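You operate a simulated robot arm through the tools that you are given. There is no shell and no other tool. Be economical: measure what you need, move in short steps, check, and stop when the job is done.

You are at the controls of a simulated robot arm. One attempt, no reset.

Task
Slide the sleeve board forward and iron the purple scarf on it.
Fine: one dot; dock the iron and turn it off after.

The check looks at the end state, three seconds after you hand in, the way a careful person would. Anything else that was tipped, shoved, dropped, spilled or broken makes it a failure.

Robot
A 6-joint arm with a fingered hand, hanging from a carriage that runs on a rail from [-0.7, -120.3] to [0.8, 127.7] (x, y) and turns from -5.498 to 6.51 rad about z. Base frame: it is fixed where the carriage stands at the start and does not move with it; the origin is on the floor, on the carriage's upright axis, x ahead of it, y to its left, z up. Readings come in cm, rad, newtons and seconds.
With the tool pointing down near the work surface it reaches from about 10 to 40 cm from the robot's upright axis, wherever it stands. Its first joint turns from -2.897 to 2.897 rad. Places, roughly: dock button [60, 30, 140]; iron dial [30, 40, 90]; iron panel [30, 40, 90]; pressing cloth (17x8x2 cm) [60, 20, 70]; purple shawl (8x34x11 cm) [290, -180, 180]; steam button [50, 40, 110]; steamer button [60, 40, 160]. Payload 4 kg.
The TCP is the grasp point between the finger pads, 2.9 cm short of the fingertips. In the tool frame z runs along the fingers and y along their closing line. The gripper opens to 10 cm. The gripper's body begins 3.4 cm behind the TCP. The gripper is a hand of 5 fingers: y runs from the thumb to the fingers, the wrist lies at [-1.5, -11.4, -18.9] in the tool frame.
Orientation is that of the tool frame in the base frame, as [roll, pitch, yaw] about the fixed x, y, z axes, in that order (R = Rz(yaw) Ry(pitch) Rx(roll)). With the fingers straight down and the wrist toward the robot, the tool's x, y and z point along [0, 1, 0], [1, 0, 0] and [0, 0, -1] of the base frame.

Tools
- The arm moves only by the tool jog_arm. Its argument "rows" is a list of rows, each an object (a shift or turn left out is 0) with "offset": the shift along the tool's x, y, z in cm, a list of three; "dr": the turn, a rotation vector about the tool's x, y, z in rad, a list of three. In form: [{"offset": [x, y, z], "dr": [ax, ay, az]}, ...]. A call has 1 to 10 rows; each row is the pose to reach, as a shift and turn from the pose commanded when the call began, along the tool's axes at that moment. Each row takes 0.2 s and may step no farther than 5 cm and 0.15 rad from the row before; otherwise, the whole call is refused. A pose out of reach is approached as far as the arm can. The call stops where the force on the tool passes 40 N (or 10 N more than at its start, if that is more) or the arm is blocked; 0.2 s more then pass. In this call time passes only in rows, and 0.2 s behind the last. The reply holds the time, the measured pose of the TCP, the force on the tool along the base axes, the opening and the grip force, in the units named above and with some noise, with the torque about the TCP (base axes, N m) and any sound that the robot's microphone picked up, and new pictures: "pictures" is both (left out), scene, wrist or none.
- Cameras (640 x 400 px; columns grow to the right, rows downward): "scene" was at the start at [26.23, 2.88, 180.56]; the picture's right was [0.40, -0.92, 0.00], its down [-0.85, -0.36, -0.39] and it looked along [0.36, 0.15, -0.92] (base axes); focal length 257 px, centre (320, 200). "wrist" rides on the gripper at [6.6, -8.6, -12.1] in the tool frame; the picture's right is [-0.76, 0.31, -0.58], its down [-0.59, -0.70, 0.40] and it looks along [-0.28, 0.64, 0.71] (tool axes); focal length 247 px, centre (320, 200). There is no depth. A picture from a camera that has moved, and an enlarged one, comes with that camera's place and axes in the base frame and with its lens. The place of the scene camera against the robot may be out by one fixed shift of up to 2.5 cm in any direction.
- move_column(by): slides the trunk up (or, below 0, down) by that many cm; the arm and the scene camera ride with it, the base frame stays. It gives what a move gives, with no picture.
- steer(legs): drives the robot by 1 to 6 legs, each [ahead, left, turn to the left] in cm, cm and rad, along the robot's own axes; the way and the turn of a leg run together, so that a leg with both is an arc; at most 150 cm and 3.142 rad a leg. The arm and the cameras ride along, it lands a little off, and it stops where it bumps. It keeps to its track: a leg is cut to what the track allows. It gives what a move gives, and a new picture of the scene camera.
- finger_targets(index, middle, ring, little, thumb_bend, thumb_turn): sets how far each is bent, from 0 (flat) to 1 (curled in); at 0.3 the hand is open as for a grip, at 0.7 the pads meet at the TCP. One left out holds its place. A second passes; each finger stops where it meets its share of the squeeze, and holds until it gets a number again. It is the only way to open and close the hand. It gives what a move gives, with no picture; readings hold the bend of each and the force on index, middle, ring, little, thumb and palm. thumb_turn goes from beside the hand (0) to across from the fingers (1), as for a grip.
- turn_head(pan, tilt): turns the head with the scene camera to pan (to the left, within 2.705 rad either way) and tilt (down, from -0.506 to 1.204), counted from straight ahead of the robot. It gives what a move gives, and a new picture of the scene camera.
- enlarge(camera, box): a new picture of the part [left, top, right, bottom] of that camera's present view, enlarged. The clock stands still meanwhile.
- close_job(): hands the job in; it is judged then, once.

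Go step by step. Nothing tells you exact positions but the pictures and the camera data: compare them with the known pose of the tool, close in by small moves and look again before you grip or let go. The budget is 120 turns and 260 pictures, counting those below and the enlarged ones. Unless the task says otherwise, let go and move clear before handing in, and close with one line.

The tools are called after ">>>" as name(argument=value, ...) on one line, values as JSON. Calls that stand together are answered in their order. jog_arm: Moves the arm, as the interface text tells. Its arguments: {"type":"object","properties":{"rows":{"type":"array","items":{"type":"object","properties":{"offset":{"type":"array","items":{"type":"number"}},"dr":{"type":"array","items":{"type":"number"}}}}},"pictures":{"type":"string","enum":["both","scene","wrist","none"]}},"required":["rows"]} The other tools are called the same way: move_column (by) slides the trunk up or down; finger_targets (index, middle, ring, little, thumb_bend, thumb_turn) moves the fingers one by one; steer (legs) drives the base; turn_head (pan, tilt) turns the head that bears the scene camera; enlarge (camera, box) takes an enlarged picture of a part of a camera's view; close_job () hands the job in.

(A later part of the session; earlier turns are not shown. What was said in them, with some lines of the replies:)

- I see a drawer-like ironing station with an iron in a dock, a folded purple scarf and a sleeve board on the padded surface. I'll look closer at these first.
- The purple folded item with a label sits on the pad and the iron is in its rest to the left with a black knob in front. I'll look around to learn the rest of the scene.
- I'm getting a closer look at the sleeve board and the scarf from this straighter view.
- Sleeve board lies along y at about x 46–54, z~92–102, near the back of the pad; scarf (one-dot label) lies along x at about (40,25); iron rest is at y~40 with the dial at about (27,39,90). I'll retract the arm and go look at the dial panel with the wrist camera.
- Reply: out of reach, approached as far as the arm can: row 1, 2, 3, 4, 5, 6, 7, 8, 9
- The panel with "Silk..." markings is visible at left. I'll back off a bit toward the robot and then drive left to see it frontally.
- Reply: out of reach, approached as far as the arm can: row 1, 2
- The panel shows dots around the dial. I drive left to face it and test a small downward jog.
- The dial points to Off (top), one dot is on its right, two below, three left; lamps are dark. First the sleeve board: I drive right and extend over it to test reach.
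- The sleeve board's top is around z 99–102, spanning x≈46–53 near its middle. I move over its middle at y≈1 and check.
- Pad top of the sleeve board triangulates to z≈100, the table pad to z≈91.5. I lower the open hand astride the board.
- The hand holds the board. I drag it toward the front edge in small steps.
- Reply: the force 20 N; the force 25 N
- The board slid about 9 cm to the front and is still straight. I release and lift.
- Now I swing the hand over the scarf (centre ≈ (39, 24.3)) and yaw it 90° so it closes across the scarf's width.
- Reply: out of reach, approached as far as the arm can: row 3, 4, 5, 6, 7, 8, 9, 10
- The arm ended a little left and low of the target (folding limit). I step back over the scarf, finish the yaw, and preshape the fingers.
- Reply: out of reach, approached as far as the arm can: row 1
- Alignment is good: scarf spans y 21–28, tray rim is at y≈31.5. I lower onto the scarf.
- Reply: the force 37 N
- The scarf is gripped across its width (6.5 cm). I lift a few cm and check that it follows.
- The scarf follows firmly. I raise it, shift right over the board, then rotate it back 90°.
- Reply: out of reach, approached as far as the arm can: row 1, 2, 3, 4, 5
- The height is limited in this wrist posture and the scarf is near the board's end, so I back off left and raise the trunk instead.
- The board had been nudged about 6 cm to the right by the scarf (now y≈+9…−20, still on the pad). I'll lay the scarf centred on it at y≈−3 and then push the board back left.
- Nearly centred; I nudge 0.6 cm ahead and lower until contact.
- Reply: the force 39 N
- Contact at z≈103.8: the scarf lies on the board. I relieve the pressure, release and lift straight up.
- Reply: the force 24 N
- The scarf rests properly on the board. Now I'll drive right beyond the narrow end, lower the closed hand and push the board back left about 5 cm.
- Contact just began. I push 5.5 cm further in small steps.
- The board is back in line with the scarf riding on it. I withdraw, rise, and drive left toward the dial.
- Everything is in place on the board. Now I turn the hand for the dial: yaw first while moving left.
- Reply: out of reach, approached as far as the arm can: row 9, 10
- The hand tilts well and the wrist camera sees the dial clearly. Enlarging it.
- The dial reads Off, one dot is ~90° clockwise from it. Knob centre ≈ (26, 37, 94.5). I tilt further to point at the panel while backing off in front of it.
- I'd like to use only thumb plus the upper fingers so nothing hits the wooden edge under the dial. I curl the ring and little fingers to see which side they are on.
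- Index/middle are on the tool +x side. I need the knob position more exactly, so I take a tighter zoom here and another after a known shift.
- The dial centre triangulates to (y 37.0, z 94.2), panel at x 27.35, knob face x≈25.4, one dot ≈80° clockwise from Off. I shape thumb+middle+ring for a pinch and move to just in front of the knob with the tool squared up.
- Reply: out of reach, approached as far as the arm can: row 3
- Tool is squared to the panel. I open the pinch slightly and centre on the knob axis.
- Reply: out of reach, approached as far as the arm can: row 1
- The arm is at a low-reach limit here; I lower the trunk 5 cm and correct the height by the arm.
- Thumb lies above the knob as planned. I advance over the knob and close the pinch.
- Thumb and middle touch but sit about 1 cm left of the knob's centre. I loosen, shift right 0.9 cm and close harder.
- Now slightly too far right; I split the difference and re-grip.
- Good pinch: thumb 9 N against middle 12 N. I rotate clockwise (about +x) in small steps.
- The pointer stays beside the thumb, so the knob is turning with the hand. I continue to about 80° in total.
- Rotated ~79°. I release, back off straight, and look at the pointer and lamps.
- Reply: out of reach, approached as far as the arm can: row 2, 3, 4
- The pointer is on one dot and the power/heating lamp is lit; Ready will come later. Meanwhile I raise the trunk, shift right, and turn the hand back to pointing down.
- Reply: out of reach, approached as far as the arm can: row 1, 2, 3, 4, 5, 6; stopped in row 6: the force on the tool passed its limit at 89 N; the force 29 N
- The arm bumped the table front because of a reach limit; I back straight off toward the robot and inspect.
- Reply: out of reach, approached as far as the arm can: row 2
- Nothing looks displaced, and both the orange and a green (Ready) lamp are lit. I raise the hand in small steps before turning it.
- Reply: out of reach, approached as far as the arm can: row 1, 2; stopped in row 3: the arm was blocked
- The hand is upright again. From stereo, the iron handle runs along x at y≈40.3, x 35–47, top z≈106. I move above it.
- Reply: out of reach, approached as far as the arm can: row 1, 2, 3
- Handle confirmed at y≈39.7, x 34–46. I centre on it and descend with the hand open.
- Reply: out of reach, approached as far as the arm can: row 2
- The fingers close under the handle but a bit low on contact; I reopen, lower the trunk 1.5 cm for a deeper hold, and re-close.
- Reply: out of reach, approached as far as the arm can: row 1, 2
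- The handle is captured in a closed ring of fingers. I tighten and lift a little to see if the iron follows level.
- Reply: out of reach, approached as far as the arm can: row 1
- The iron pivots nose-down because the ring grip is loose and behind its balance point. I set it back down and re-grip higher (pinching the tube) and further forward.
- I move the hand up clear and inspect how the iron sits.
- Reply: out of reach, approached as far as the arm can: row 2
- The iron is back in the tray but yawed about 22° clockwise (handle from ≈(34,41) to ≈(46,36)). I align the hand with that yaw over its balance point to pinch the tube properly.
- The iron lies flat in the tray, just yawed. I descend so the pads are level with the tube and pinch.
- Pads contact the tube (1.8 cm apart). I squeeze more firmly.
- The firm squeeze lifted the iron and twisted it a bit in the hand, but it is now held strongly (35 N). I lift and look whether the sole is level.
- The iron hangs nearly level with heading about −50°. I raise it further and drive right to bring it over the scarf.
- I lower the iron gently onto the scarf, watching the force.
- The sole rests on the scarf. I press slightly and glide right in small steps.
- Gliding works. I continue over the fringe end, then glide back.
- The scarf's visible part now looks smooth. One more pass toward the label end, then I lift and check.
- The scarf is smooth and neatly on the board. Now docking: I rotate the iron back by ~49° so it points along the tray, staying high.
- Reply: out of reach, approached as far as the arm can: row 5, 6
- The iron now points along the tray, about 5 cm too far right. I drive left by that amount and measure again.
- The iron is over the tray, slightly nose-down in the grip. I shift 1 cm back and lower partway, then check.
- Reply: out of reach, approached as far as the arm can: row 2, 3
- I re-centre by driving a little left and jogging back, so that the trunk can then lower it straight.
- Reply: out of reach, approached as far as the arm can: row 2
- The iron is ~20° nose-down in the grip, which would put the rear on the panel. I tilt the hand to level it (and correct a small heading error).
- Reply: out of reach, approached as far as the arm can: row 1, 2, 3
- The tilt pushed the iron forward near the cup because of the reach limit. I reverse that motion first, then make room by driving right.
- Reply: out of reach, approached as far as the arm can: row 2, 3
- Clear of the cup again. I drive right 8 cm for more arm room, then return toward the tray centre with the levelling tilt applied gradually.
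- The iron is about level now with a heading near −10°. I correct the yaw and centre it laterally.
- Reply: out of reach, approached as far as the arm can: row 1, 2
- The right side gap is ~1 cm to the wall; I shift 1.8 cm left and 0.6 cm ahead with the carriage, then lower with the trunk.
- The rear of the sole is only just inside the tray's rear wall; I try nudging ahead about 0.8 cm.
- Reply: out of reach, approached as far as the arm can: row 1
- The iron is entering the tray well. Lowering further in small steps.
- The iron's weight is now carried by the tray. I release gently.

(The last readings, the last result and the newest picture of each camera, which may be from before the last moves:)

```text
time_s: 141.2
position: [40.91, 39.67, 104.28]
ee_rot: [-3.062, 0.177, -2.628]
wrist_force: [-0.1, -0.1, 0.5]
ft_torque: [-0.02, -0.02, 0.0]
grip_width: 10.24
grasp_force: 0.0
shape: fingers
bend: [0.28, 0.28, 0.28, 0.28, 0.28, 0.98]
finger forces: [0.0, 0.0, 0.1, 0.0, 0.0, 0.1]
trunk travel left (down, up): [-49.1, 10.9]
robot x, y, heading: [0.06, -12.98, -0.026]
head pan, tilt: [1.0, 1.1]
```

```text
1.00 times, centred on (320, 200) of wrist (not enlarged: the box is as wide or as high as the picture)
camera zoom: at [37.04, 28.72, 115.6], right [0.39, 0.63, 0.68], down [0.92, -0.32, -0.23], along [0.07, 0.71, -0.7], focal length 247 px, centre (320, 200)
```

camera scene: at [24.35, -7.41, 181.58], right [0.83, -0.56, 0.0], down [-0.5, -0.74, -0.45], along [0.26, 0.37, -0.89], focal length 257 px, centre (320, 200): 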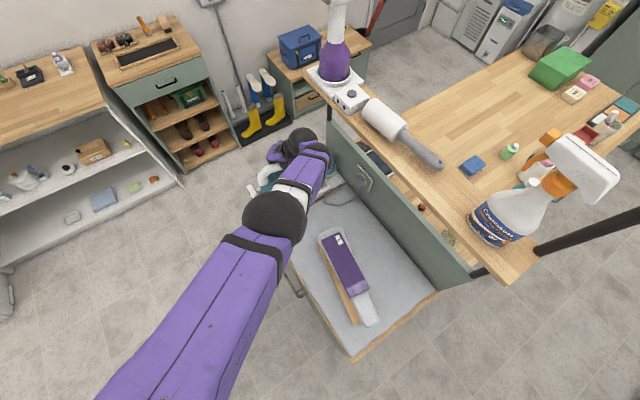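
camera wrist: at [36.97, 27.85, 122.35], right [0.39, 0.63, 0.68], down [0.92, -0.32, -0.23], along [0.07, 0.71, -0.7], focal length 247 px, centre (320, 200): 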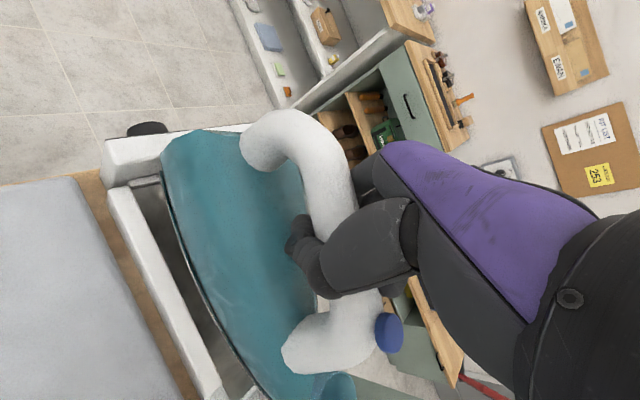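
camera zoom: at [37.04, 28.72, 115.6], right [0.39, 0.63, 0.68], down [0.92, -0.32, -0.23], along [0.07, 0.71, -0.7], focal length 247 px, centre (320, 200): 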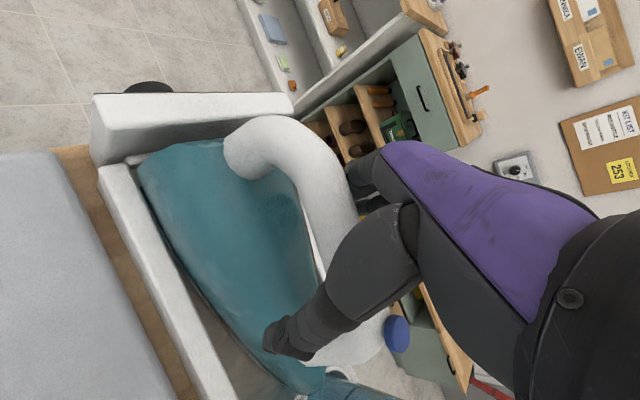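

The iron settled in its tray. I withdraw straight up with the trunk.

>>> move_column(by=10.8)

>>> steer(legs=[[0, -24, 0]])

>>> enlarge(camera="scene", box=[200, 80, 360, 240])

```text
time_s: 142.6
position: [40.95, 39.65, 115.25]
ee_rot: [-3.061, 0.177, -2.627]
wrist_force: [-0.2, 0.5, -0.1]
ft_torque: [0.04, -0.02, 0.01]
grip_width: 10.19
grasp_force: 0.1
shape: fingers
bend: [0.28, 0.28, 0.28, 0.28, 0.28, 0.98]
finger forces: [0.0, 0.1, 0.0, 0.0, 0.0, 0.0]
trunk travel left (down, up): [-59.9, 0.1]
robot x, y, heading: [-0.13, -12.75, -0.022]
head pan, tilt: [1.0, 1.1]
```

```text
time_s: 144.4
position: [40.78, 15.12, 115.09]
ee_rot: [-3.063, 0.177, -2.625]
wrist_force: [0.3, -0.2, 0.0]
ft_torque: [-0.02, 0.0, -0.02]
grip_width: 10.22
grasp_force: 0.0
shape: fingers
bend: [0.28, 0.28, 0.28, 0.28, 0.28, 0.98]
finger forces: [0.0, 0.0, 0.0, 0.0, 0.0, 0.1]
trunk travel left (down, up): [-59.9, 0.1]
robot x, y, heading: [-0.52, -37.44, -0.027]
head pan, tilt: [1.0, 1.1]
camera scene: at [24.21, -31.94, 185.6], right [0.83, -0.56, 0.0], down [-0.5, -0.74, -0.45], along [0.26, 0.38, -0.89], focal length 257 px, centre (320, 200)
```

scene: 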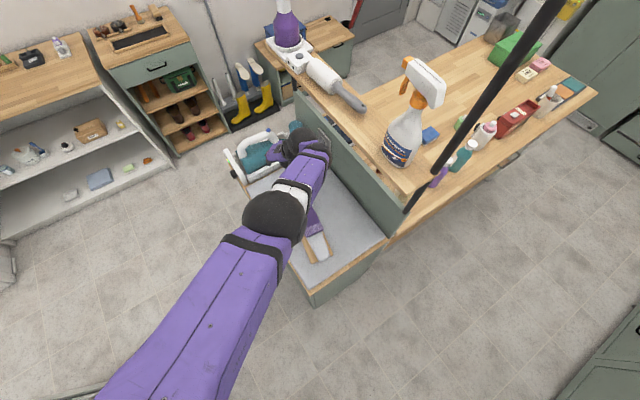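

```text
2.50 times, centred on (280, 160) of scene
camera zoom: at [24.21, -31.94, 185.6], right [0.83, -0.56, 0.0], down [-0.5, -0.74, -0.45], along [0.26, 0.38, -0.89], focal length 642 px, centre (420, 300)
```

zoom: 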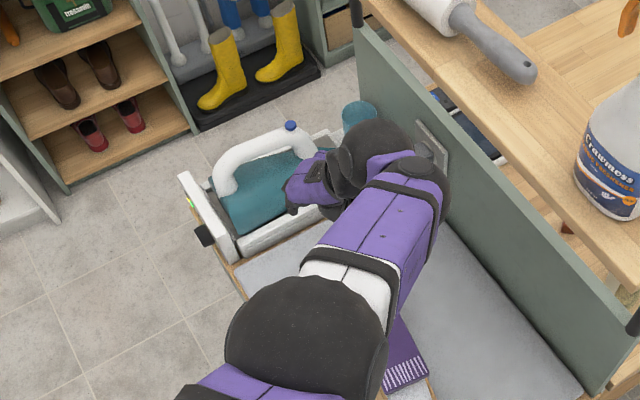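

The iron is docked well. Next, turning the dial off: I first bring the hand back to the upright posture.

>>> jog_arm(rows=[{"offset": [3, -2.2, 0.3], "dr": [-0.006, 0.035, 0.09]}, {"offset": [6, -4.4, 0.6], "dr": [-0.011, 0.07, 0.18]}, {"offset": [9, -6.7, 0.9], "dr": [-0.016, 0.1, 0.26]}, {"offset": [12, -8.9, 1.2], "dr": [-0.021, 0.13, 0.34]}, {"offset": [15, -11.1, 1.5], "dr": [-0.026, 0.16, 0.42]}, {"offset": [18.2, -13.4, 1.9], "dr": [-0.031, 0.193, 0.508]}], pictures="scene")

```text
time_s: 145.8
position: [32.02, -5.5, 111.15]
ee_rot: [3.141, 0.003, 3.139]
wrist_force: [-0.2, 1.1, 0.9]
ft_torque: [-0.06, 0.02, -0.01]
grip_width: 10.23
grasp_force: 0.0
shape: fingers
bend: [0.28, 0.28, 0.28, 0.28, 0.28, 0.98]
finger forces: [0.0, 0.0, 0.0, 0.0, 0.1, 0.0]
trunk travel left (down, up): [-59.9, 0.1]
robot x, y, heading: [-0.18, -37.1, -0.024]
head pan, tilt: [1.0, 1.1]
camera scene: at [24.22, -31.93, 185.61], right [0.83, -0.56, 0.0], down [-0.5, -0.74, -0.45], along [0.26, 0.38, -0.89], focal length 257 px, centre (320, 200)
```

scene: 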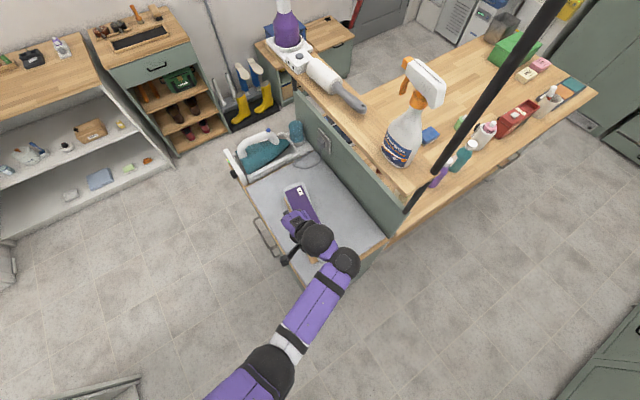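

>>> jog_arm(rows=[{"offset": [1.5, -1.2, 0.7], "dr": [0, -0.15, 0]}, {"offset": [3, -2.4, 1.4], "dr": [0, -0.3, 0]}, {"offset": [4.5, -3.6, 2.1], "dr": [0, -0.45, 0]}, {"offset": [6, -4.8, 2.8], "dr": [0, -0.6, 0]}, {"offset": [7.5, -6, 3.5], "dr": [0, -0.75, 0]}], pictures="none")

>>> jog_arm(rows=[{"offset": [2, 0.4, -0.2], "dr": [0, -0.12, 0]}, {"offset": [4, 0.8, -0.4], "dr": [0, -0.24, 0]}, {"offset": [6, 1.2, -0.5], "dr": [0, -0.36, 0]}, {"offset": [8, 1.6, -0.7], "dr": [0, -0.48, 0]}, {"offset": [9.5, 2, -0.9], "dr": [0, -0.6, 0]}], pictures="wrist")

```text
time_s: 147.0
position: [24.41, -11.25, 107.74]
ee_rot: [3.139, 0.755, 3.141]
wrist_force: [1.1, 0.3, -0.1]
ft_torque: [-0.03, 0.02, -0.01]
grip_width: 10.2
grasp_force: 0.1
shape: fingers
bend: [0.28, 0.28, 0.28, 0.28, 0.28, 0.98]
finger forces: [0.0, 0.1, 0.1, 0.1, 0.1, 0.1]
trunk travel left (down, up): [-59.9, 0.1]
robot x, y, heading: [-0.68, -37.25, -0.028]
head pan, tilt: [1.0, 1.1]
```

```text
time_s: 148.2
position: [17.01, -9.27, 101.73]
ee_rot: [3.134, 1.354, 3.134]
wrist_force: [0.9, 0.1, -0.3]
ft_torque: [0.01, 0.0, 0.0]
grip_width: 10.22
grasp_force: 0.2
shape: fingers
bend: [0.28, 0.28, 0.28, 0.28, 0.28, 0.98]
finger forces: [0.0, 0.0, 0.1, 0.0, 0.0, 0.1]
trunk travel left (down, up): [-59.9, 0.1]
robot x, y, heading: [-0.37, -37.24, -0.028]
head pan, tilt: [1.0, 1.1]
camera wrist: at [3.64, -18.01, 97.83], right [-0.4, 0.31, 0.86], down [0.52, -0.7, 0.49], along [0.76, 0.64, 0.12], focal length 247 px, centre (320, 200)
```

wrist: 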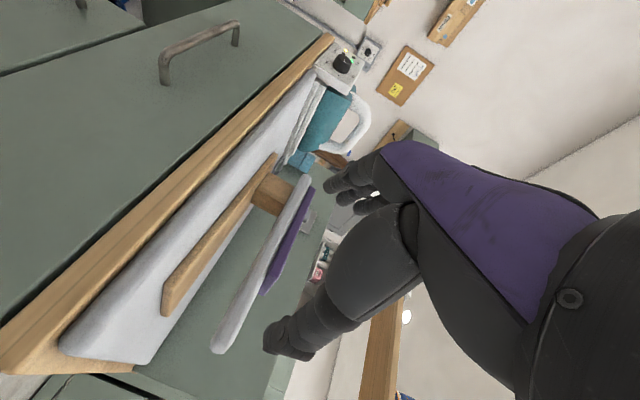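

Same posture as before works. I drive left to the dial at this height.

>>> steer(legs=[[0, 42.5, 0]])

>>> move_column(by=-6)

>>> finger_targets(index=1.0, middle=0.48, ring=0.48, little=1.0, thumb_bend=0.46)

>>> enlarge(camera="wrist", box=[180, 100, 420, 340])

```text
time_s: 150.8
position: [17.28, 33.24, 101.68]
ee_rot: [-3.139, 1.353, -3.141]
wrist_force: [-0.5, -0.2, -0.4]
ft_torque: [0.0, 0.01, 0.02]
grip_width: 10.22
grasp_force: 0.0
shape: fingers
bend: [0.28, 0.28, 0.28, 0.28, 0.28, 0.98]
finger forces: [0.0, 0.0, 0.0, 0.1, 0.0, 0.0]
trunk travel left (down, up): [-59.9, 0.1]
robot x, y, heading: [-0.34, 5.45, -0.03]
head pan, tilt: [1.0, 1.1]
camera scene: at [24.48, 10.69, 185.6], right [0.83, -0.56, 0.0], down [-0.5, -0.74, -0.45], along [0.26, 0.38, -0.89], focal length 257 px, centre (320, 200)
```

scene: 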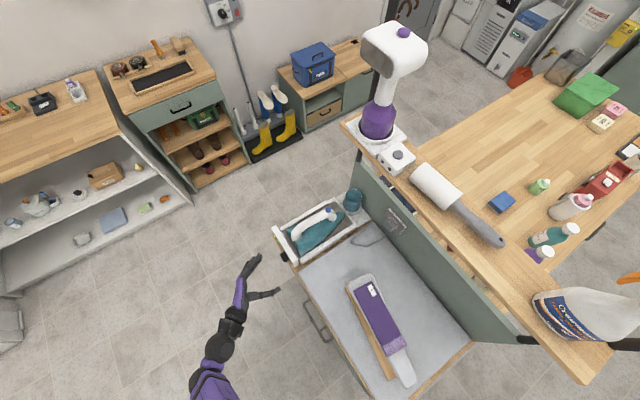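

```text
time_s: 151.8
position: [17.26, 33.17, 95.74]
ee_rot: [3.137, 1.352, 3.134]
wrist_force: [0.0, -0.3, -0.8]
ft_torque: [0.01, -0.02, -0.01]
grip_width: 10.25
grasp_force: 0.0
shape: fingers
bend: [0.28, 0.28, 0.28, 0.28, 0.28, 0.98]
finger forces: [0.0, 0.0, 0.0, 0.0, 0.0, 0.0]
trunk travel left (down, up): [-53.9, 6.1]
robot x, y, heading: [-0.02, 5.46, -0.027]
head pan, tilt: [1.0, 1.1]
```

```text
time_s: 152.8
position: [17.16, 33.17, 95.6]
ee_rot: [-3.139, 1.352, -3.14]
wrist_force: [-0.5, -0.3, -0.4]
ft_torque: [0.02, 0.0, 0.0]
grip_width: 4.15
grasp_force: 0.1
shape: fingers
bend: [1.0, 0.48, 0.48, 1.0, 0.46, 0.98]
finger forces: [0.0, 0.0, 0.0, 0.0, 0.0, 0.0]
trunk travel left (down, up): [-53.9, 6.1]
robot x, y, heading: [0.22, 5.43, -0.026]
head pan, tilt: [1.0, 1.1]
```

```text
1.67 times, centred on (300, 220) of wrist
camera zoom: at [3.92, 24.61, 91.82], right [-0.4, 0.31, 0.86], down [0.52, -0.7, 0.49], along [0.76, 0.64, 0.12], focal length 412 px, centre (353, 167)
```

zoom: 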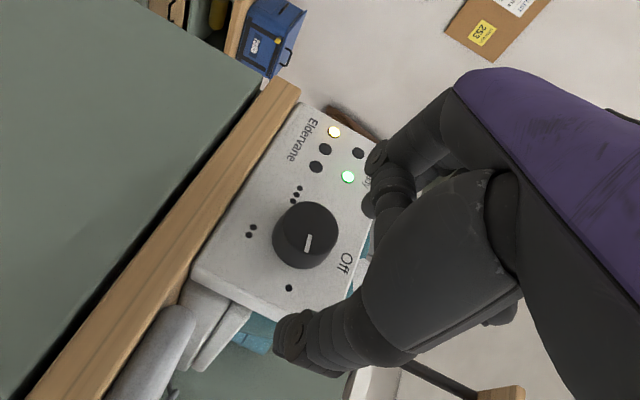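

The dial still points at one dot, Ready is lit. I square up in front of the knob.

>>> jog_arm(rows=[{"offset": [0.2, 1.85, 1.0], "dr": [0, -0.1, 0]}, {"offset": [0.34, 3.7, 2.5], "dr": [0, -0.2, 0]}, {"offset": [0.34, 3.7, 4.2], "dr": [0, -0.2, 0]}], pictures="none")

>>> enlarge(camera="wrist", box=[180, 100, 420, 340])

```text
time_s: 153.7
position: [20.27, 37.08, 95.95]
ee_rot: [-3.108, 1.552, -3.108]
wrist_force: [-0.1, 0.1, -0.4]
ft_torque: [0.02, 0.02, -0.03]
grip_width: 4.18
grasp_force: 0.1
shape: fingers
bend: [1.0, 0.48, 0.48, 1.0, 0.46, 0.98]
finger forces: [0.0, 0.0, 0.1, 0.0, 0.0, 0.0]
out of reach, approached as far as the arm can: row 2, 3
trunk travel left (down, up): [-53.9, 6.1]
robot x, y, heading: [0.07, 5.41, -0.029]
head pan, tilt: [1.0, 1.1]
```

```text
1.67 times, centred on (300, 220) of wrist
camera zoom: at [8.02, 28.44, 89.44], right [-0.56, 0.31, 0.77], down [0.41, -0.7, 0.58], along [0.72, 0.64, 0.27], focal length 412 px, centre (353, 167)
```

zoom: 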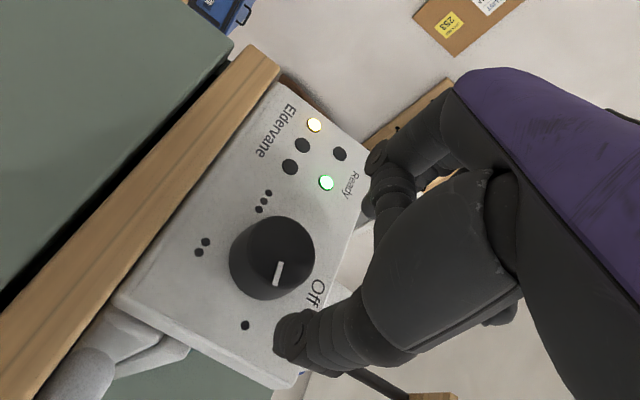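

>>> move_column(by=-1.7)

>>> jog_arm(rows=[{"offset": [0, 0, 1.0]}, {"offset": [0, 0, 1.8]}], pictures="none")

>>> enlarge(camera="wrist", box=[180, 100, 420, 340])

```text
time_s: 154.3
position: [20.36, 37.02, 94.1]
ee_rot: [-3.115, 1.552, -3.117]
wrist_force: [0.4, 0.7, -0.1]
ft_torque: [0.0, 0.01, -0.02]
grip_width: 4.17
grasp_force: 0.0
shape: fingers
bend: [1.0, 0.48, 0.48, 1.0, 0.46, 0.98]
finger forces: [0.1, 0.0, 0.0, 0.0, 0.1, 0.0]
trunk travel left (down, up): [-52.2, 7.8]
robot x, y, heading: [-0.19, 5.66, -0.029]
head pan, tilt: [1.0, 1.1]
```

```text
time_s: 154.9
position: [22.16, 36.86, 94.1]
ee_rot: [-3.098, 1.553, -3.1]
wrist_force: [-0.3, 0.0, 0.1]
ft_torque: [0.01, 0.01, -0.01]
grip_width: 4.14
grasp_force: 0.1
shape: fingers
bend: [1.0, 0.48, 0.48, 1.0, 0.46, 0.98]
finger forces: [0.0, 0.0, 0.0, 0.0, 0.0, 0.1]
trunk travel left (down, up): [-52.2, 7.8]
robot x, y, heading: [-0.23, 5.15, -0.027]
head pan, tilt: [1.0, 1.1]
```

```text
1.67 times, centred on (300, 220) of wrist
camera zoom: at [9.97, 28.31, 87.65], right [-0.56, 0.31, 0.77], down [0.41, -0.7, 0.58], along [0.72, 0.64, 0.27], focal length 412 px, centre (353, 167)
```

zoom: 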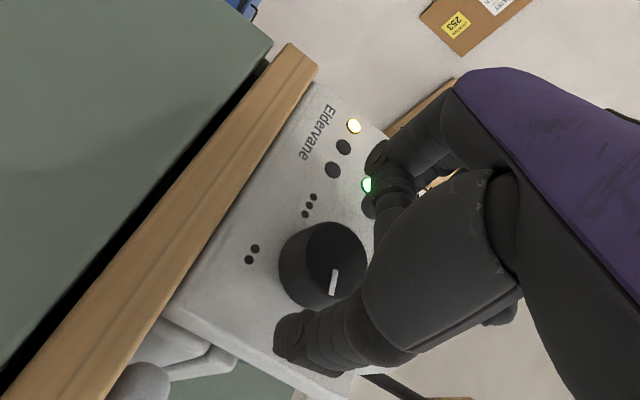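

>>> jog_arm(rows=[{"offset": [0, 0.1, 0.9]}, {"offset": [0.1, 0.1, 1.8]}], pictures="none")

>>> finger_targets(middle=0.75, ring=0.75, thumb_bend=0.72)

>>> enlarge(camera="wrist", box=[180, 100, 420, 340])

```text
time_s: 155.5
position: [23.99, 37.11, 93.81]
ee_rot: [-3.131, 1.552, -3.131]
wrist_force: [-0.5, -0.1, -0.3]
ft_torque: [0.01, 0.03, 0.02]
grip_width: 4.17
grasp_force: 0.1
shape: fingers
bend: [1.0, 0.48, 0.48, 1.0, 0.46, 0.98]
finger forces: [0.1, 0.0, 0.1, 0.0, 0.1, 0.1]
trunk travel left (down, up): [-52.2, 7.8]
robot x, y, heading: [-0.32, 5.47, -0.03]
head pan, tilt: [1.0, 1.1]
```

```text
time_s: 156.5
position: [23.99, 37.27, 93.98]
ee_rot: [3.108, 1.552, 3.109]
wrist_force: [0.4, 3.5, 10.2]
ft_torque: [-0.01, -0.18, 0.05]
grip_width: 3.68
grasp_force: 12.7
shape: fingers
bend: [1.0, 0.61, 0.74, 1.0, 0.65, 0.95]
finger forces: [0.0, 11.3, 6.0, 0.0, 7.8, 0.1]
trunk travel left (down, up): [-52.2, 7.8]
robot x, y, heading: [-0.14, 5.69, -0.026]
head pan, tilt: [1.0, 1.1]
```

```text
1.67 times, centred on (300, 220) of wrist
camera zoom: at [11.75, 28.63, 87.5], right [-0.56, 0.31, 0.77], down [0.41, -0.7, 0.58], along [0.72, 0.64, 0.27], focal length 412 px, centre (353, 167)
```

zoom: 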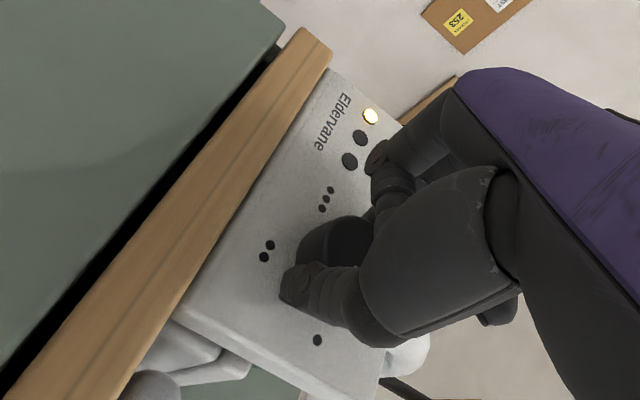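

The pinch sits slightly low on the knob; I loosen, raise 0.5 cm and re-grip.

>>> finger_targets(middle=0.49, ring=0.49, thumb_bend=0.47)

>>> jog_arm(rows=[{"offset": [-0.55, 0, 0]}], pictures="none")

>>> finger_targets(middle=0.75, ring=0.75, thumb_bend=0.72)

>>> enlarge(camera="wrist", box=[180, 100, 420, 340])

```text
time_s: 157.5
position: [24.17, 37.14, 93.88]
ee_rot: [-3.122, 1.55, -3.122]
wrist_force: [-0.2, -0.2, 0.8]
ft_torque: [0.02, -0.02, 0.04]
grip_width: 4.11
grasp_force: 0.0
shape: fingers
bend: [1.0, 0.49, 0.49, 1.0, 0.47, 0.97]
finger forces: [0.1, 0.0, 0.0, 0.0, 0.0, 0.1]
trunk travel left (down, up): [-52.2, 7.8]
robot x, y, heading: [-0.06, 5.43, -0.024]
head pan, tilt: [1.0, 1.1]
```

```text
time_s: 157.9
position: [23.91, 37.08, 94.46]
ee_rot: [-3.129, 1.553, -3.13]
wrist_force: [0.4, 0.6, 0.4]
ft_torque: [0.01, 0.03, -0.02]
grip_width: 4.09
grasp_force: 0.0
shape: fingers
bend: [1.0, 0.49, 0.49, 1.0, 0.47, 0.98]
finger forces: [0.0, 0.0, 0.1, 0.0, 0.0, 0.0]
trunk travel left (down, up): [-52.2, 7.8]
robot x, y, heading: [0.15, 5.37, -0.03]
head pan, tilt: [1.0, 1.1]
```

```text
time_s: 158.9
position: [23.96, 37.18, 94.47]
ee_rot: [3.112, 1.551, 3.11]
wrist_force: [-0.8, -0.9, 4.7]
ft_torque: [-0.04, -0.14, 0.01]
grip_width: 3.73
grasp_force: 10.1
shape: fingers
bend: [1.0, 0.62, 0.75, 1.0, 0.64, 0.96]
finger forces: [0.0, 11.3, 0.1, 0.0, 9.2, 0.0]
trunk travel left (down, up): [-52.2, 7.8]
robot x, y, heading: [-0.01, 5.59, -0.027]
head pan, tilt: [1.0, 1.1]
```

```text
1.67 times, centred on (300, 220) of wrist
camera zoom: at [11.66, 28.46, 88.06], right [-0.56, 0.31, 0.77], down [0.41, -0.7, 0.58], along [0.72, 0.64, 0.27], focal length 412 px, centre (353, 167)
```

zoom: 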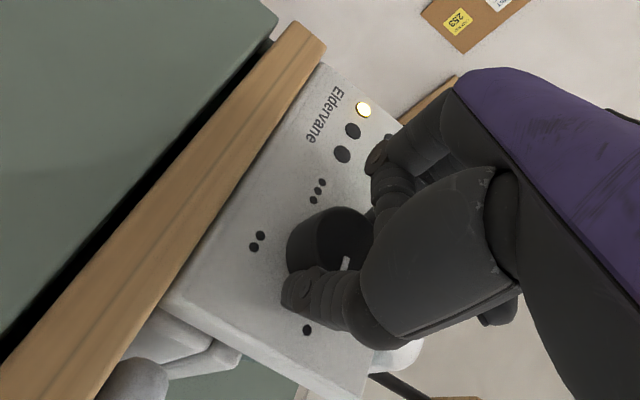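

Same pinch as before. I rotate counter-clockwise back toward Off.

>>> jog_arm(rows=[{"dr": [0, 0, -0.1]}, {"dr": [0, 0, -0.2]}, {"dr": [0, 0, -0.3]}, {"dr": [0, 0, -0.4]}, {"dr": [0, 0, -0.5]}, {"dr": [0, 0, -0.6]}, {"dr": [0, 0, -0.7]}], pictures="wrist")

>>> jog_arm(rows=[{"dr": [0, 0, -0.1]}, {"dr": [0, 0, -0.2]}, {"dr": [0, 0, -0.3]}, {"dr": [0, 0, -0.4]}, {"dr": [0, 0, -0.5]}, {"dr": [0, 0, -0.6]}, {"dr": [0, 0, -0.72]}], pictures="wrist")

```text
time_s: 160.5
position: [23.85, 37.19, 94.5]
ee_rot: [-1.598, 0.868, -1.591]
wrist_force: [-0.8, 0.1, 3.6]
ft_torque: [0.02, -0.11, -0.04]
grip_width: 3.75
grasp_force: 9.7
shape: fingers
bend: [1.0, 0.62, 0.75, 1.0, 0.64, 0.95]
finger forces: [0.1, 9.8, 0.1, 0.1, 10.4, 0.0]
trunk travel left (down, up): [-52.2, 7.8]
robot x, y, heading: [-0.01, 5.68, -0.029]
head pan, tilt: [1.0, 1.1]
camera wrist: at [11.79, 26.3, 95.19], right [-0.57, 0.72, 0.39], down [0.42, -0.16, 0.9], along [0.71, 0.67, -0.21], focal length 247 px, centre (320, 200)
```

wrist: 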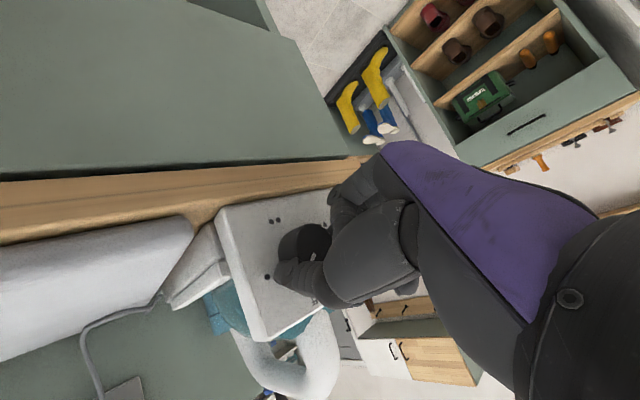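

```text
time_s: 162.1
position: [23.94, 37.18, 94.63]
ee_rot: [-1.59, 0.15, -1.574]
wrist_force: [2.2, 1.2, -0.1]
ft_torque: [0.02, 0.01, -0.02]
grip_width: 3.73
grasp_force: 10.0
shape: fingers
bend: [1.0, 0.62, 0.75, 1.0, 0.65, 0.94]
finger forces: [0.0, 10.4, 0.1, 0.0, 9.5, 0.0]
trunk travel left (down, up): [-52.2, 7.8]
robot x, y, heading: [0.04, 5.54, -0.026]
head pan, tilt: [1.0, 1.1]
camera wrist: at [11.89, 29.39, 102.24], right [-0.58, 0.79, -0.18], down [0.41, 0.48, 0.78], along [0.7, 0.38, -0.61], focal length 247 px, centre (320, 200)
```

wrist: 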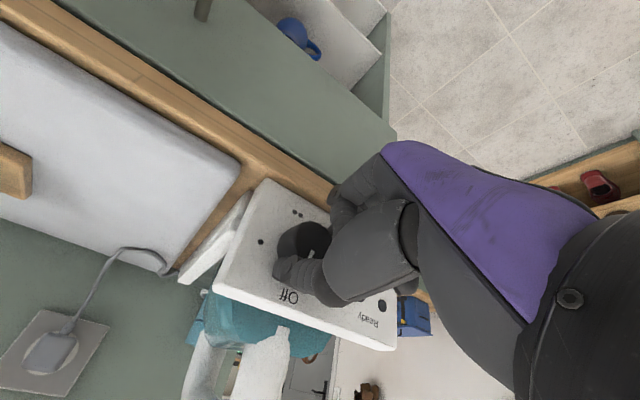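

The Ready lamp is dark. I release, back off, and check the pointer.

>>> finger_targets(middle=0.47, ring=0.47, thumb_bend=0.44)

>>> jog_arm(rows=[{"offset": [0, 0, -1.5]}, {"offset": [0, 0, -3]}], pictures="none")

>>> enlarge(camera="wrist", box=[190, 130, 430, 370])

```text
time_s: 163.1
position: [23.88, 37.12, 94.57]
ee_rot: [-1.59, 0.15, -1.573]
wrist_force: [-0.2, -0.8, -0.1]
ft_torque: [-0.02, -0.02, -0.01]
grip_width: 4.23
grasp_force: 0.0
shape: fingers
bend: [1.0, 0.47, 0.47, 1.0, 0.44, 0.97]
finger forces: [0.0, 0.0, 0.0, 0.0, 0.0, 0.0]
trunk travel left (down, up): [-52.2, 7.8]
robot x, y, heading: [0.06, 5.43, -0.029]
head pan, tilt: [1.0, 1.1]
```

```text
time_s: 163.7
position: [20.98, 37.12, 94.64]
ee_rot: [-1.589, 0.147, -1.574]
wrist_force: [1.0, -0.6, -0.5]
ft_torque: [0.0, -0.01, 0.01]
grip_width: 4.24
grasp_force: 0.1
shape: fingers
bend: [1.0, 0.47, 0.47, 1.0, 0.44, 0.97]
finger forces: [0.1, 0.0, 0.0, 0.1, 0.0, 0.0]
trunk travel left (down, up): [-52.2, 7.8]
robot x, y, heading: [0.34, 5.4, -0.029]
head pan, tilt: [1.0, 1.1]
```

```text
1.67 times, centred on (310, 250) of wrist
camera zoom: at [8.92, 29.38, 102.29], right [-0.58, 0.79, -0.18], down [0.41, 0.48, 0.78], along [0.7, 0.38, -0.6], focal length 412 px, centre (337, 117)
```

zoom: 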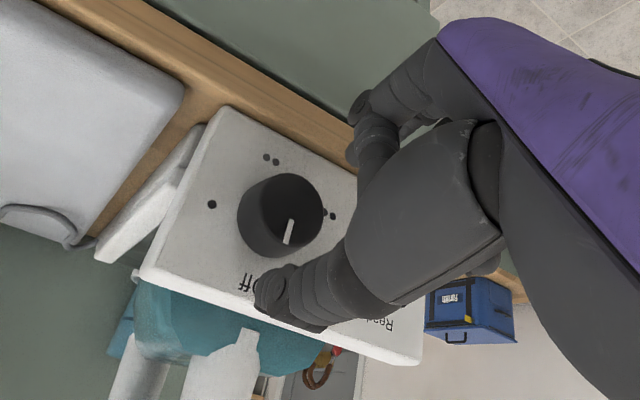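

The pointer is at Off. I move aside to view the lamps.

>>> jog_arm(rows=[{"offset": [-1.5, -2, -0.5]}, {"offset": [-3, -4, -1]}, {"offset": [-5, -6, -1]}], pictures="wrist")

>>> enlarge(camera="wrist", box=[190, 130, 370, 310])

```text
time_s: 164.5
position: [20.8, 41.64, 100.52]
ee_rot: [-1.59, 0.153, -1.573]
wrist_force: [-0.2, -1.1, 0.1]
ft_torque: [0.02, -0.02, 0.0]
grip_width: 4.23
grasp_force: 0.0
shape: fingers
bend: [1.0, 0.47, 0.47, 1.0, 0.44, 0.98]
finger forces: [0.1, 0.0, 0.0, 0.0, 0.0, 0.0]
out of reach, approached as far as the arm can: row 3
trunk travel left (down, up): [-52.2, 7.8]
robot x, y, heading: [-0.04, 5.68, -0.031]
head pan, tilt: [1.0, 1.1]
camera wrist: at [8.82, 33.89, 108.17], right [-0.58, 0.79, -0.18], down [0.41, 0.48, 0.78], along [0.7, 0.38, -0.6], focal length 247 px, centre (320, 200)
```

wrist: 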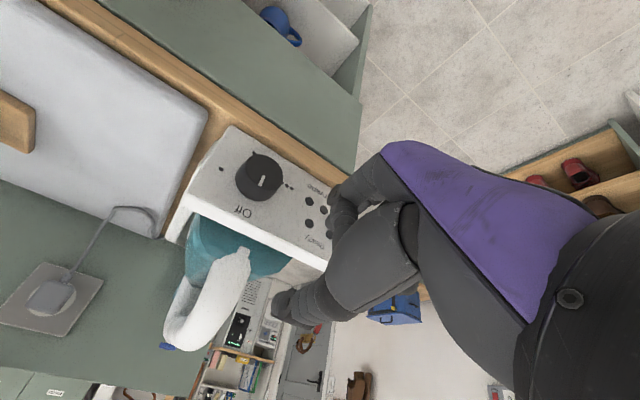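

```text
2.22 times, centred on (280, 220) of wrist
camera zoom: at [8.82, 33.89, 108.17], right [-0.58, 0.79, -0.18], down [0.41, 0.48, 0.78], along [0.7, 0.38, -0.6], focal length 549 px, centre (409, 156)
```

zoom: 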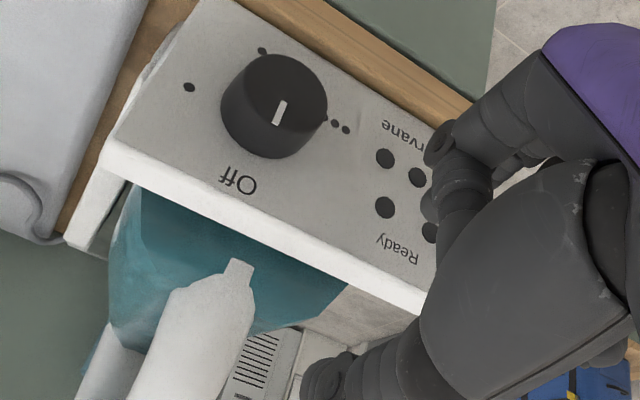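

Dial at Off, lamps dark. A last check of the whole scene: iron, cup, board and scarf.

>>> jog_arm(rows=[{"offset": [2, 0, -1]}, {"offset": [5, 0, -1]}], pictures="none")

>>> turn_head(pan=0.6, tilt=1.15)

>>> enlarge(camera="scene", box=[190, 120, 350, 270])

>>> enlarge(camera="scene", box=[270, 180, 450, 350])

```text
time_s: 165.1
position: [20.74, 36.85, 98.66]
ee_rot: [-1.591, 0.153, -1.572]
wrist_force: [0.7, 0.7, 0.3]
ft_torque: [-0.01, -0.02, -0.03]
grip_width: 4.25
grasp_force: 0.0
shape: fingers
bend: [1.0, 0.47, 0.47, 1.0, 0.44, 0.98]
finger forces: [0.1, 0.0, 0.0, 0.1, 0.1, 0.1]
out of reach, approached as far as the arm can: row 1, 2
trunk travel left (down, up): [-52.2, 7.8]
robot x, y, heading: [0.51, 5.48, -0.034]
head pan, tilt: [1.0, 1.1]
```

```text
time_s: 166.0
position: [20.88, 36.78, 98.57]
ee_rot: [-1.591, 0.152, -1.572]
wrist_force: [0.1, -0.3, 0.9]
ft_torque: [0.0, 0.03, 0.02]
grip_width: 4.22
grasp_force: 0.1
shape: fingers
bend: [1.0, 0.47, 0.47, 1.0, 0.44, 0.98]
finger forces: [0.0, 0.0, 0.1, 0.0, 0.0, 0.0]
trunk travel left (down, up): [-52.2, 7.8]
robot x, y, heading: [-0.29, 5.42, -0.029]
head pan, tilt: [0.6, 1.15]
camera scene: at [25.93, 8.71, 177.59], right [0.54, -0.84, 0.0], down [-0.77, -0.5, -0.41], along [0.34, 0.22, -0.91], focal length 257 px, centre (320, 200)
```

scene: 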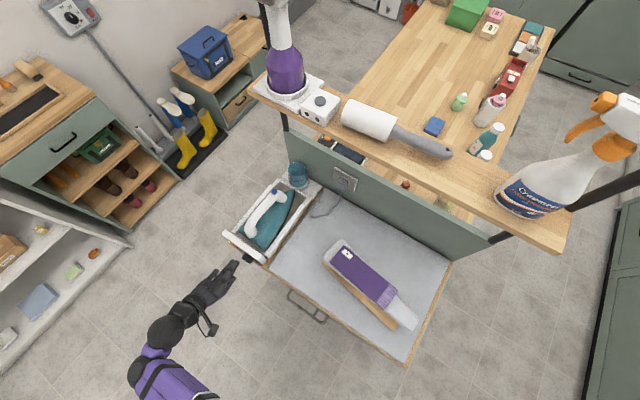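

```text
2.67 times, centred on (270, 195) of scene
camera zoom: at [25.93, 8.71, 177.59], right [0.54, -0.84, 0.0], down [-0.77, -0.5, -0.41], along [0.34, 0.22, -0.91], focal length 685 px, centre (453, 213)
```

zoom: 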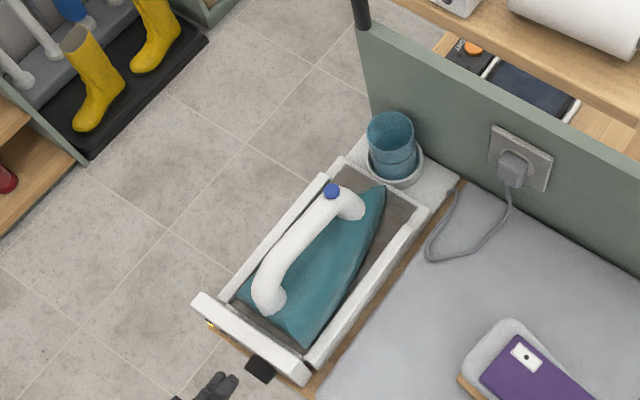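

```text
2.35 times, centred on (360, 265) of scene
camera zoom: at [25.93, 8.71, 177.59], right [0.54, -0.84, 0.0], down [-0.77, -0.5, -0.41], along [0.34, 0.22, -0.91], focal length 604 px, centre (226, 47)
```

zoom: 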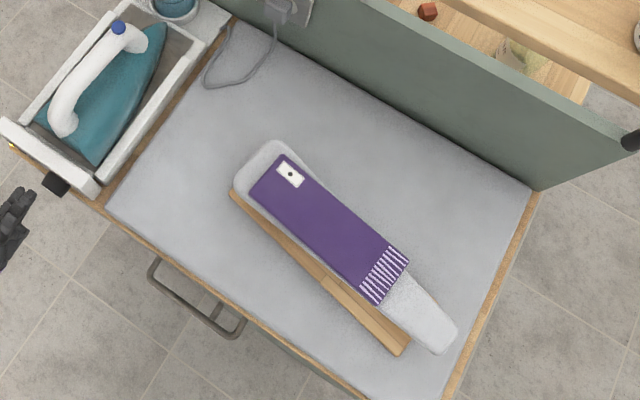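

Everything is in place, but I see an amber glint on the panel; I need a better look at that lamp.

>>> enlarge(camera="scene", box=[220, 210, 280, 270])

>>> jog_arm(rows=[{"offset": [3, 0, 0]}, {"offset": [6, 0, 0]}, {"offset": [9, 0, 0]}], pictures="wrist")

```text
6.67 times, centred on (250, 240) of scene
camera zoom: at [25.93, 8.71, 177.59], right [0.54, -0.84, 0.0], down [-0.77, -0.5, -0.41], along [0.34, 0.22, -0.91], focal length 1712 px, centre (787, -67)
```

zoom: 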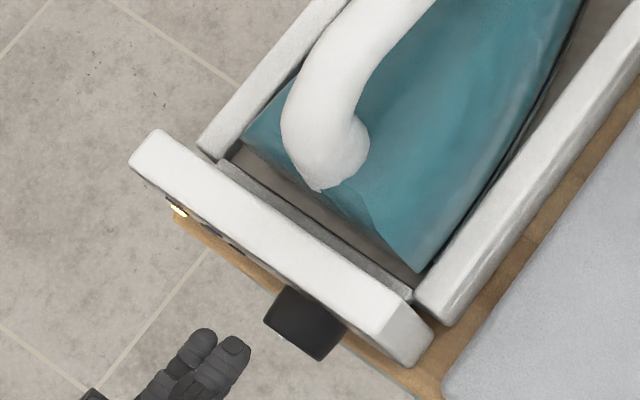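

```text
time_s: 166.8
position: [21.25, 27.84, 96.62]
ee_rot: [-1.591, 0.152, -1.575]
wrist_force: [-0.5, 0.9, 0.9]
ft_torque: [-0.01, 0.0, -0.02]
grip_width: 4.21
grasp_force: 0.0
shape: fingers
bend: [1.0, 0.47, 0.47, 1.0, 0.44, 0.98]
finger forces: [0.0, 0.1, 0.1, 0.0, 0.0, 0.1]
out of reach, approached as far as the arm can: row 2, 3
trunk travel left (down, up): [-52.2, 7.8]
robot x, y, heading: [0.06, 5.11, -0.029]
head pan, tilt: [0.6, 1.15]
camera wrist: at [9.27, 20.0, 104.24], right [-0.58, 0.79, -0.18], down [0.41, 0.48, 0.78], along [0.7, 0.38, -0.61], focal length 247 px, centre (320, 200)
```

wrist: 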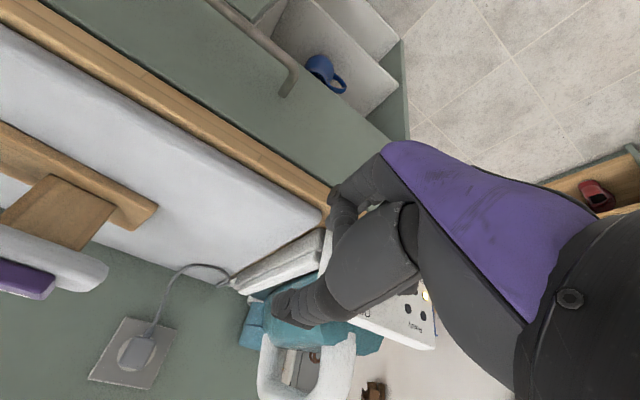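

The amber lamp is still lit (Ready is dark). I roll the hand to look at the dial more frontally and see whether the lamp fades.

>>> jog_arm(rows=[{"offset": [0, 0, -0.5], "dr": [0, 0, 0.15]}, {"offset": [0, 0, -1], "dr": [0, 0, 0.3]}, {"offset": [0, 0, -1.5], "dr": [0, 0, 0.45]}, {"offset": [0, 0, -2], "dr": [0, 0, 0.6]}, {"offset": [0, 0, -2], "dr": [0, 0, 0.75]}, {"offset": [0, 0, -2], "dr": [0, 0, 0.9]}, {"offset": [0, 0, -2], "dr": [0, 0, 1.05]}, {"offset": [0, 0, -2], "dr": [0, 0, 1.2]}], pictures="wrist")

>>> enlarge(camera="wrist", box=[200, 100, 380, 280])

```text
time_s: 168.6
position: [19.67, 28.64, 97.07]
ee_rot: [-1.666, 1.352, -1.662]
wrist_force: [-0.5, -0.2, 1.0]
ft_torque: [-0.01, 0.02, -0.01]
grip_width: 4.22
grasp_force: 0.0
shape: fingers
bend: [1.0, 0.47, 0.47, 1.0, 0.44, 0.98]
finger forces: [0.0, 0.0, 0.0, 0.1, 0.1, 0.0]
out of reach, approached as far as the arm can: row 8
trunk travel left (down, up): [-52.2, 7.8]
robot x, y, heading: [0.16, 5.36, -0.024]
head pan, tilt: [0.6, 1.15]
camera wrist: at [7.41, 18.72, 92.6], right [-0.56, 0.46, 0.68], down [0.41, -0.56, 0.72], along [0.72, 0.69, 0.12], focal length 247 px, centre (320, 200)
```

wrist: 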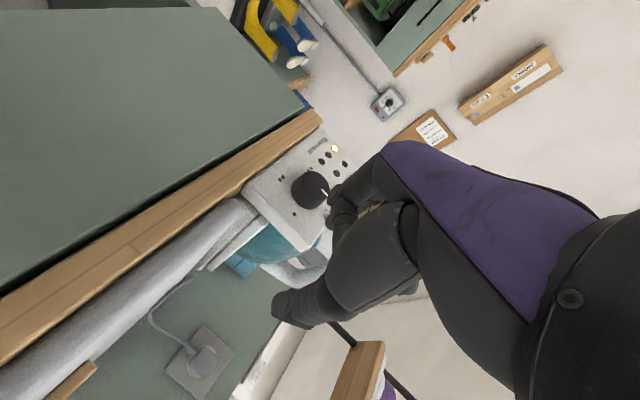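

```text
2.22 times, centred on (290, 190) of wrist
camera zoom: at [7.41, 18.72, 92.6], right [-0.56, 0.46, 0.68], down [0.41, -0.56, 0.72], along [0.72, 0.69, 0.12], focal length 549 px, centre (387, 222)
```

zoom: 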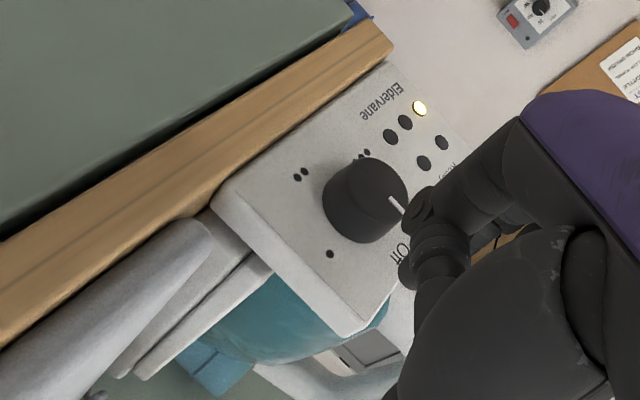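

The Ready and heating lamps are both off; the remaining amber one only came on after heating and marks the still-hot sole. The dial points to Off, the iron is docked and the scarf is smooth, so I move clear.

>>> move_column(by=7)

>>> steer(legs=[[0, -25, 0]])

>>> enlarge(camera="scene", box=[140, 80, 460, 340])

```text
time_s: 169.6
position: [19.69, 28.5, 104.02]
ee_rot: [-1.659, 1.348, -1.656]
wrist_force: [0.3, -0.2, -1.3]
ft_torque: [0.0, -0.02, -0.01]
grip_width: 4.22
grasp_force: 0.1
shape: fingers
bend: [1.0, 0.47, 0.47, 1.0, 0.44, 0.98]
finger forces: [0.0, 0.1, 0.0, 0.0, 0.0, 0.0]
trunk travel left (down, up): [-59.2, 0.8]
robot x, y, heading: [-0.02, 5.41, -0.029]
head pan, tilt: [0.6, 1.15]
```

```text
time_s: 171.5
position: [19.59, 3.19, 103.92]
ee_rot: [-1.661, 1.349, -1.663]
wrist_force: [0.3, -0.5, -0.5]
ft_torque: [0.02, 0.0, 0.01]
grip_width: 4.23
grasp_force: 0.0
shape: fingers
bend: [1.0, 0.47, 0.47, 1.0, 0.44, 0.98]
finger forces: [0.0, 0.0, 0.0, 0.1, 0.0, 0.0]
trunk travel left (down, up): [-59.2, 0.8]
robot x, y, heading: [-0.11, -19.71, -0.036]
head pan, tilt: [0.6, 1.15]
camera scene: at [25.79, -16.59, 184.59], right [0.54, -0.84, 0.0], down [-0.77, -0.49, -0.41], along [0.34, 0.22, -0.91], focal length 257 px, centre (320, 200)
```

scene: 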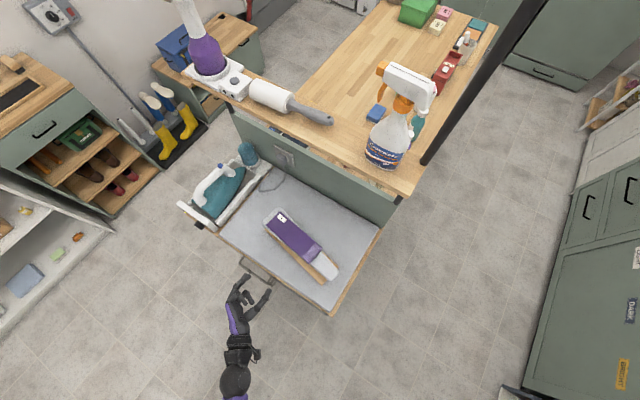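

```text
1.54 times, centred on (300, 210) of scene
camera zoom: at [25.79, -16.59, 184.59], right [0.54, -0.84, 0.0], down [-0.77, -0.49, -0.41], along [0.34, 0.22, -0.91], focal length 395 px, centre (351, 185)
```

zoom: 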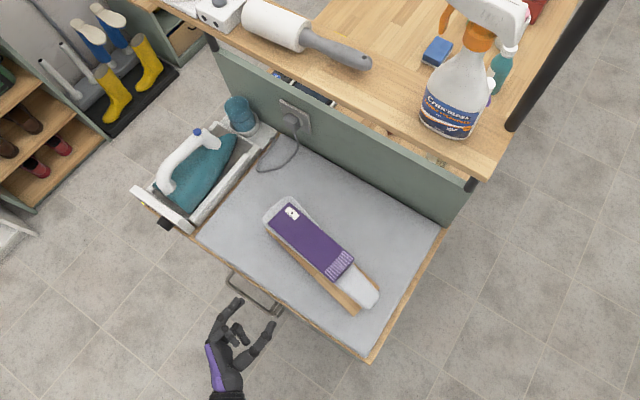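

The scene shows the sleeve board forward with the smooth scarf on it, the iron in its dock, the dial at Off and the hand clear of everything. I'm handing in now.

>>> close_job()

```text
The job is handed in.
```

The sleeve board is about 9 cm nearer the front edge, and the purple scarf was ironed smooth on it at one dot. The iron is back in its dock with the dial at Off, though an amber lamp was still lit, which I took to mean the sole is still hot.
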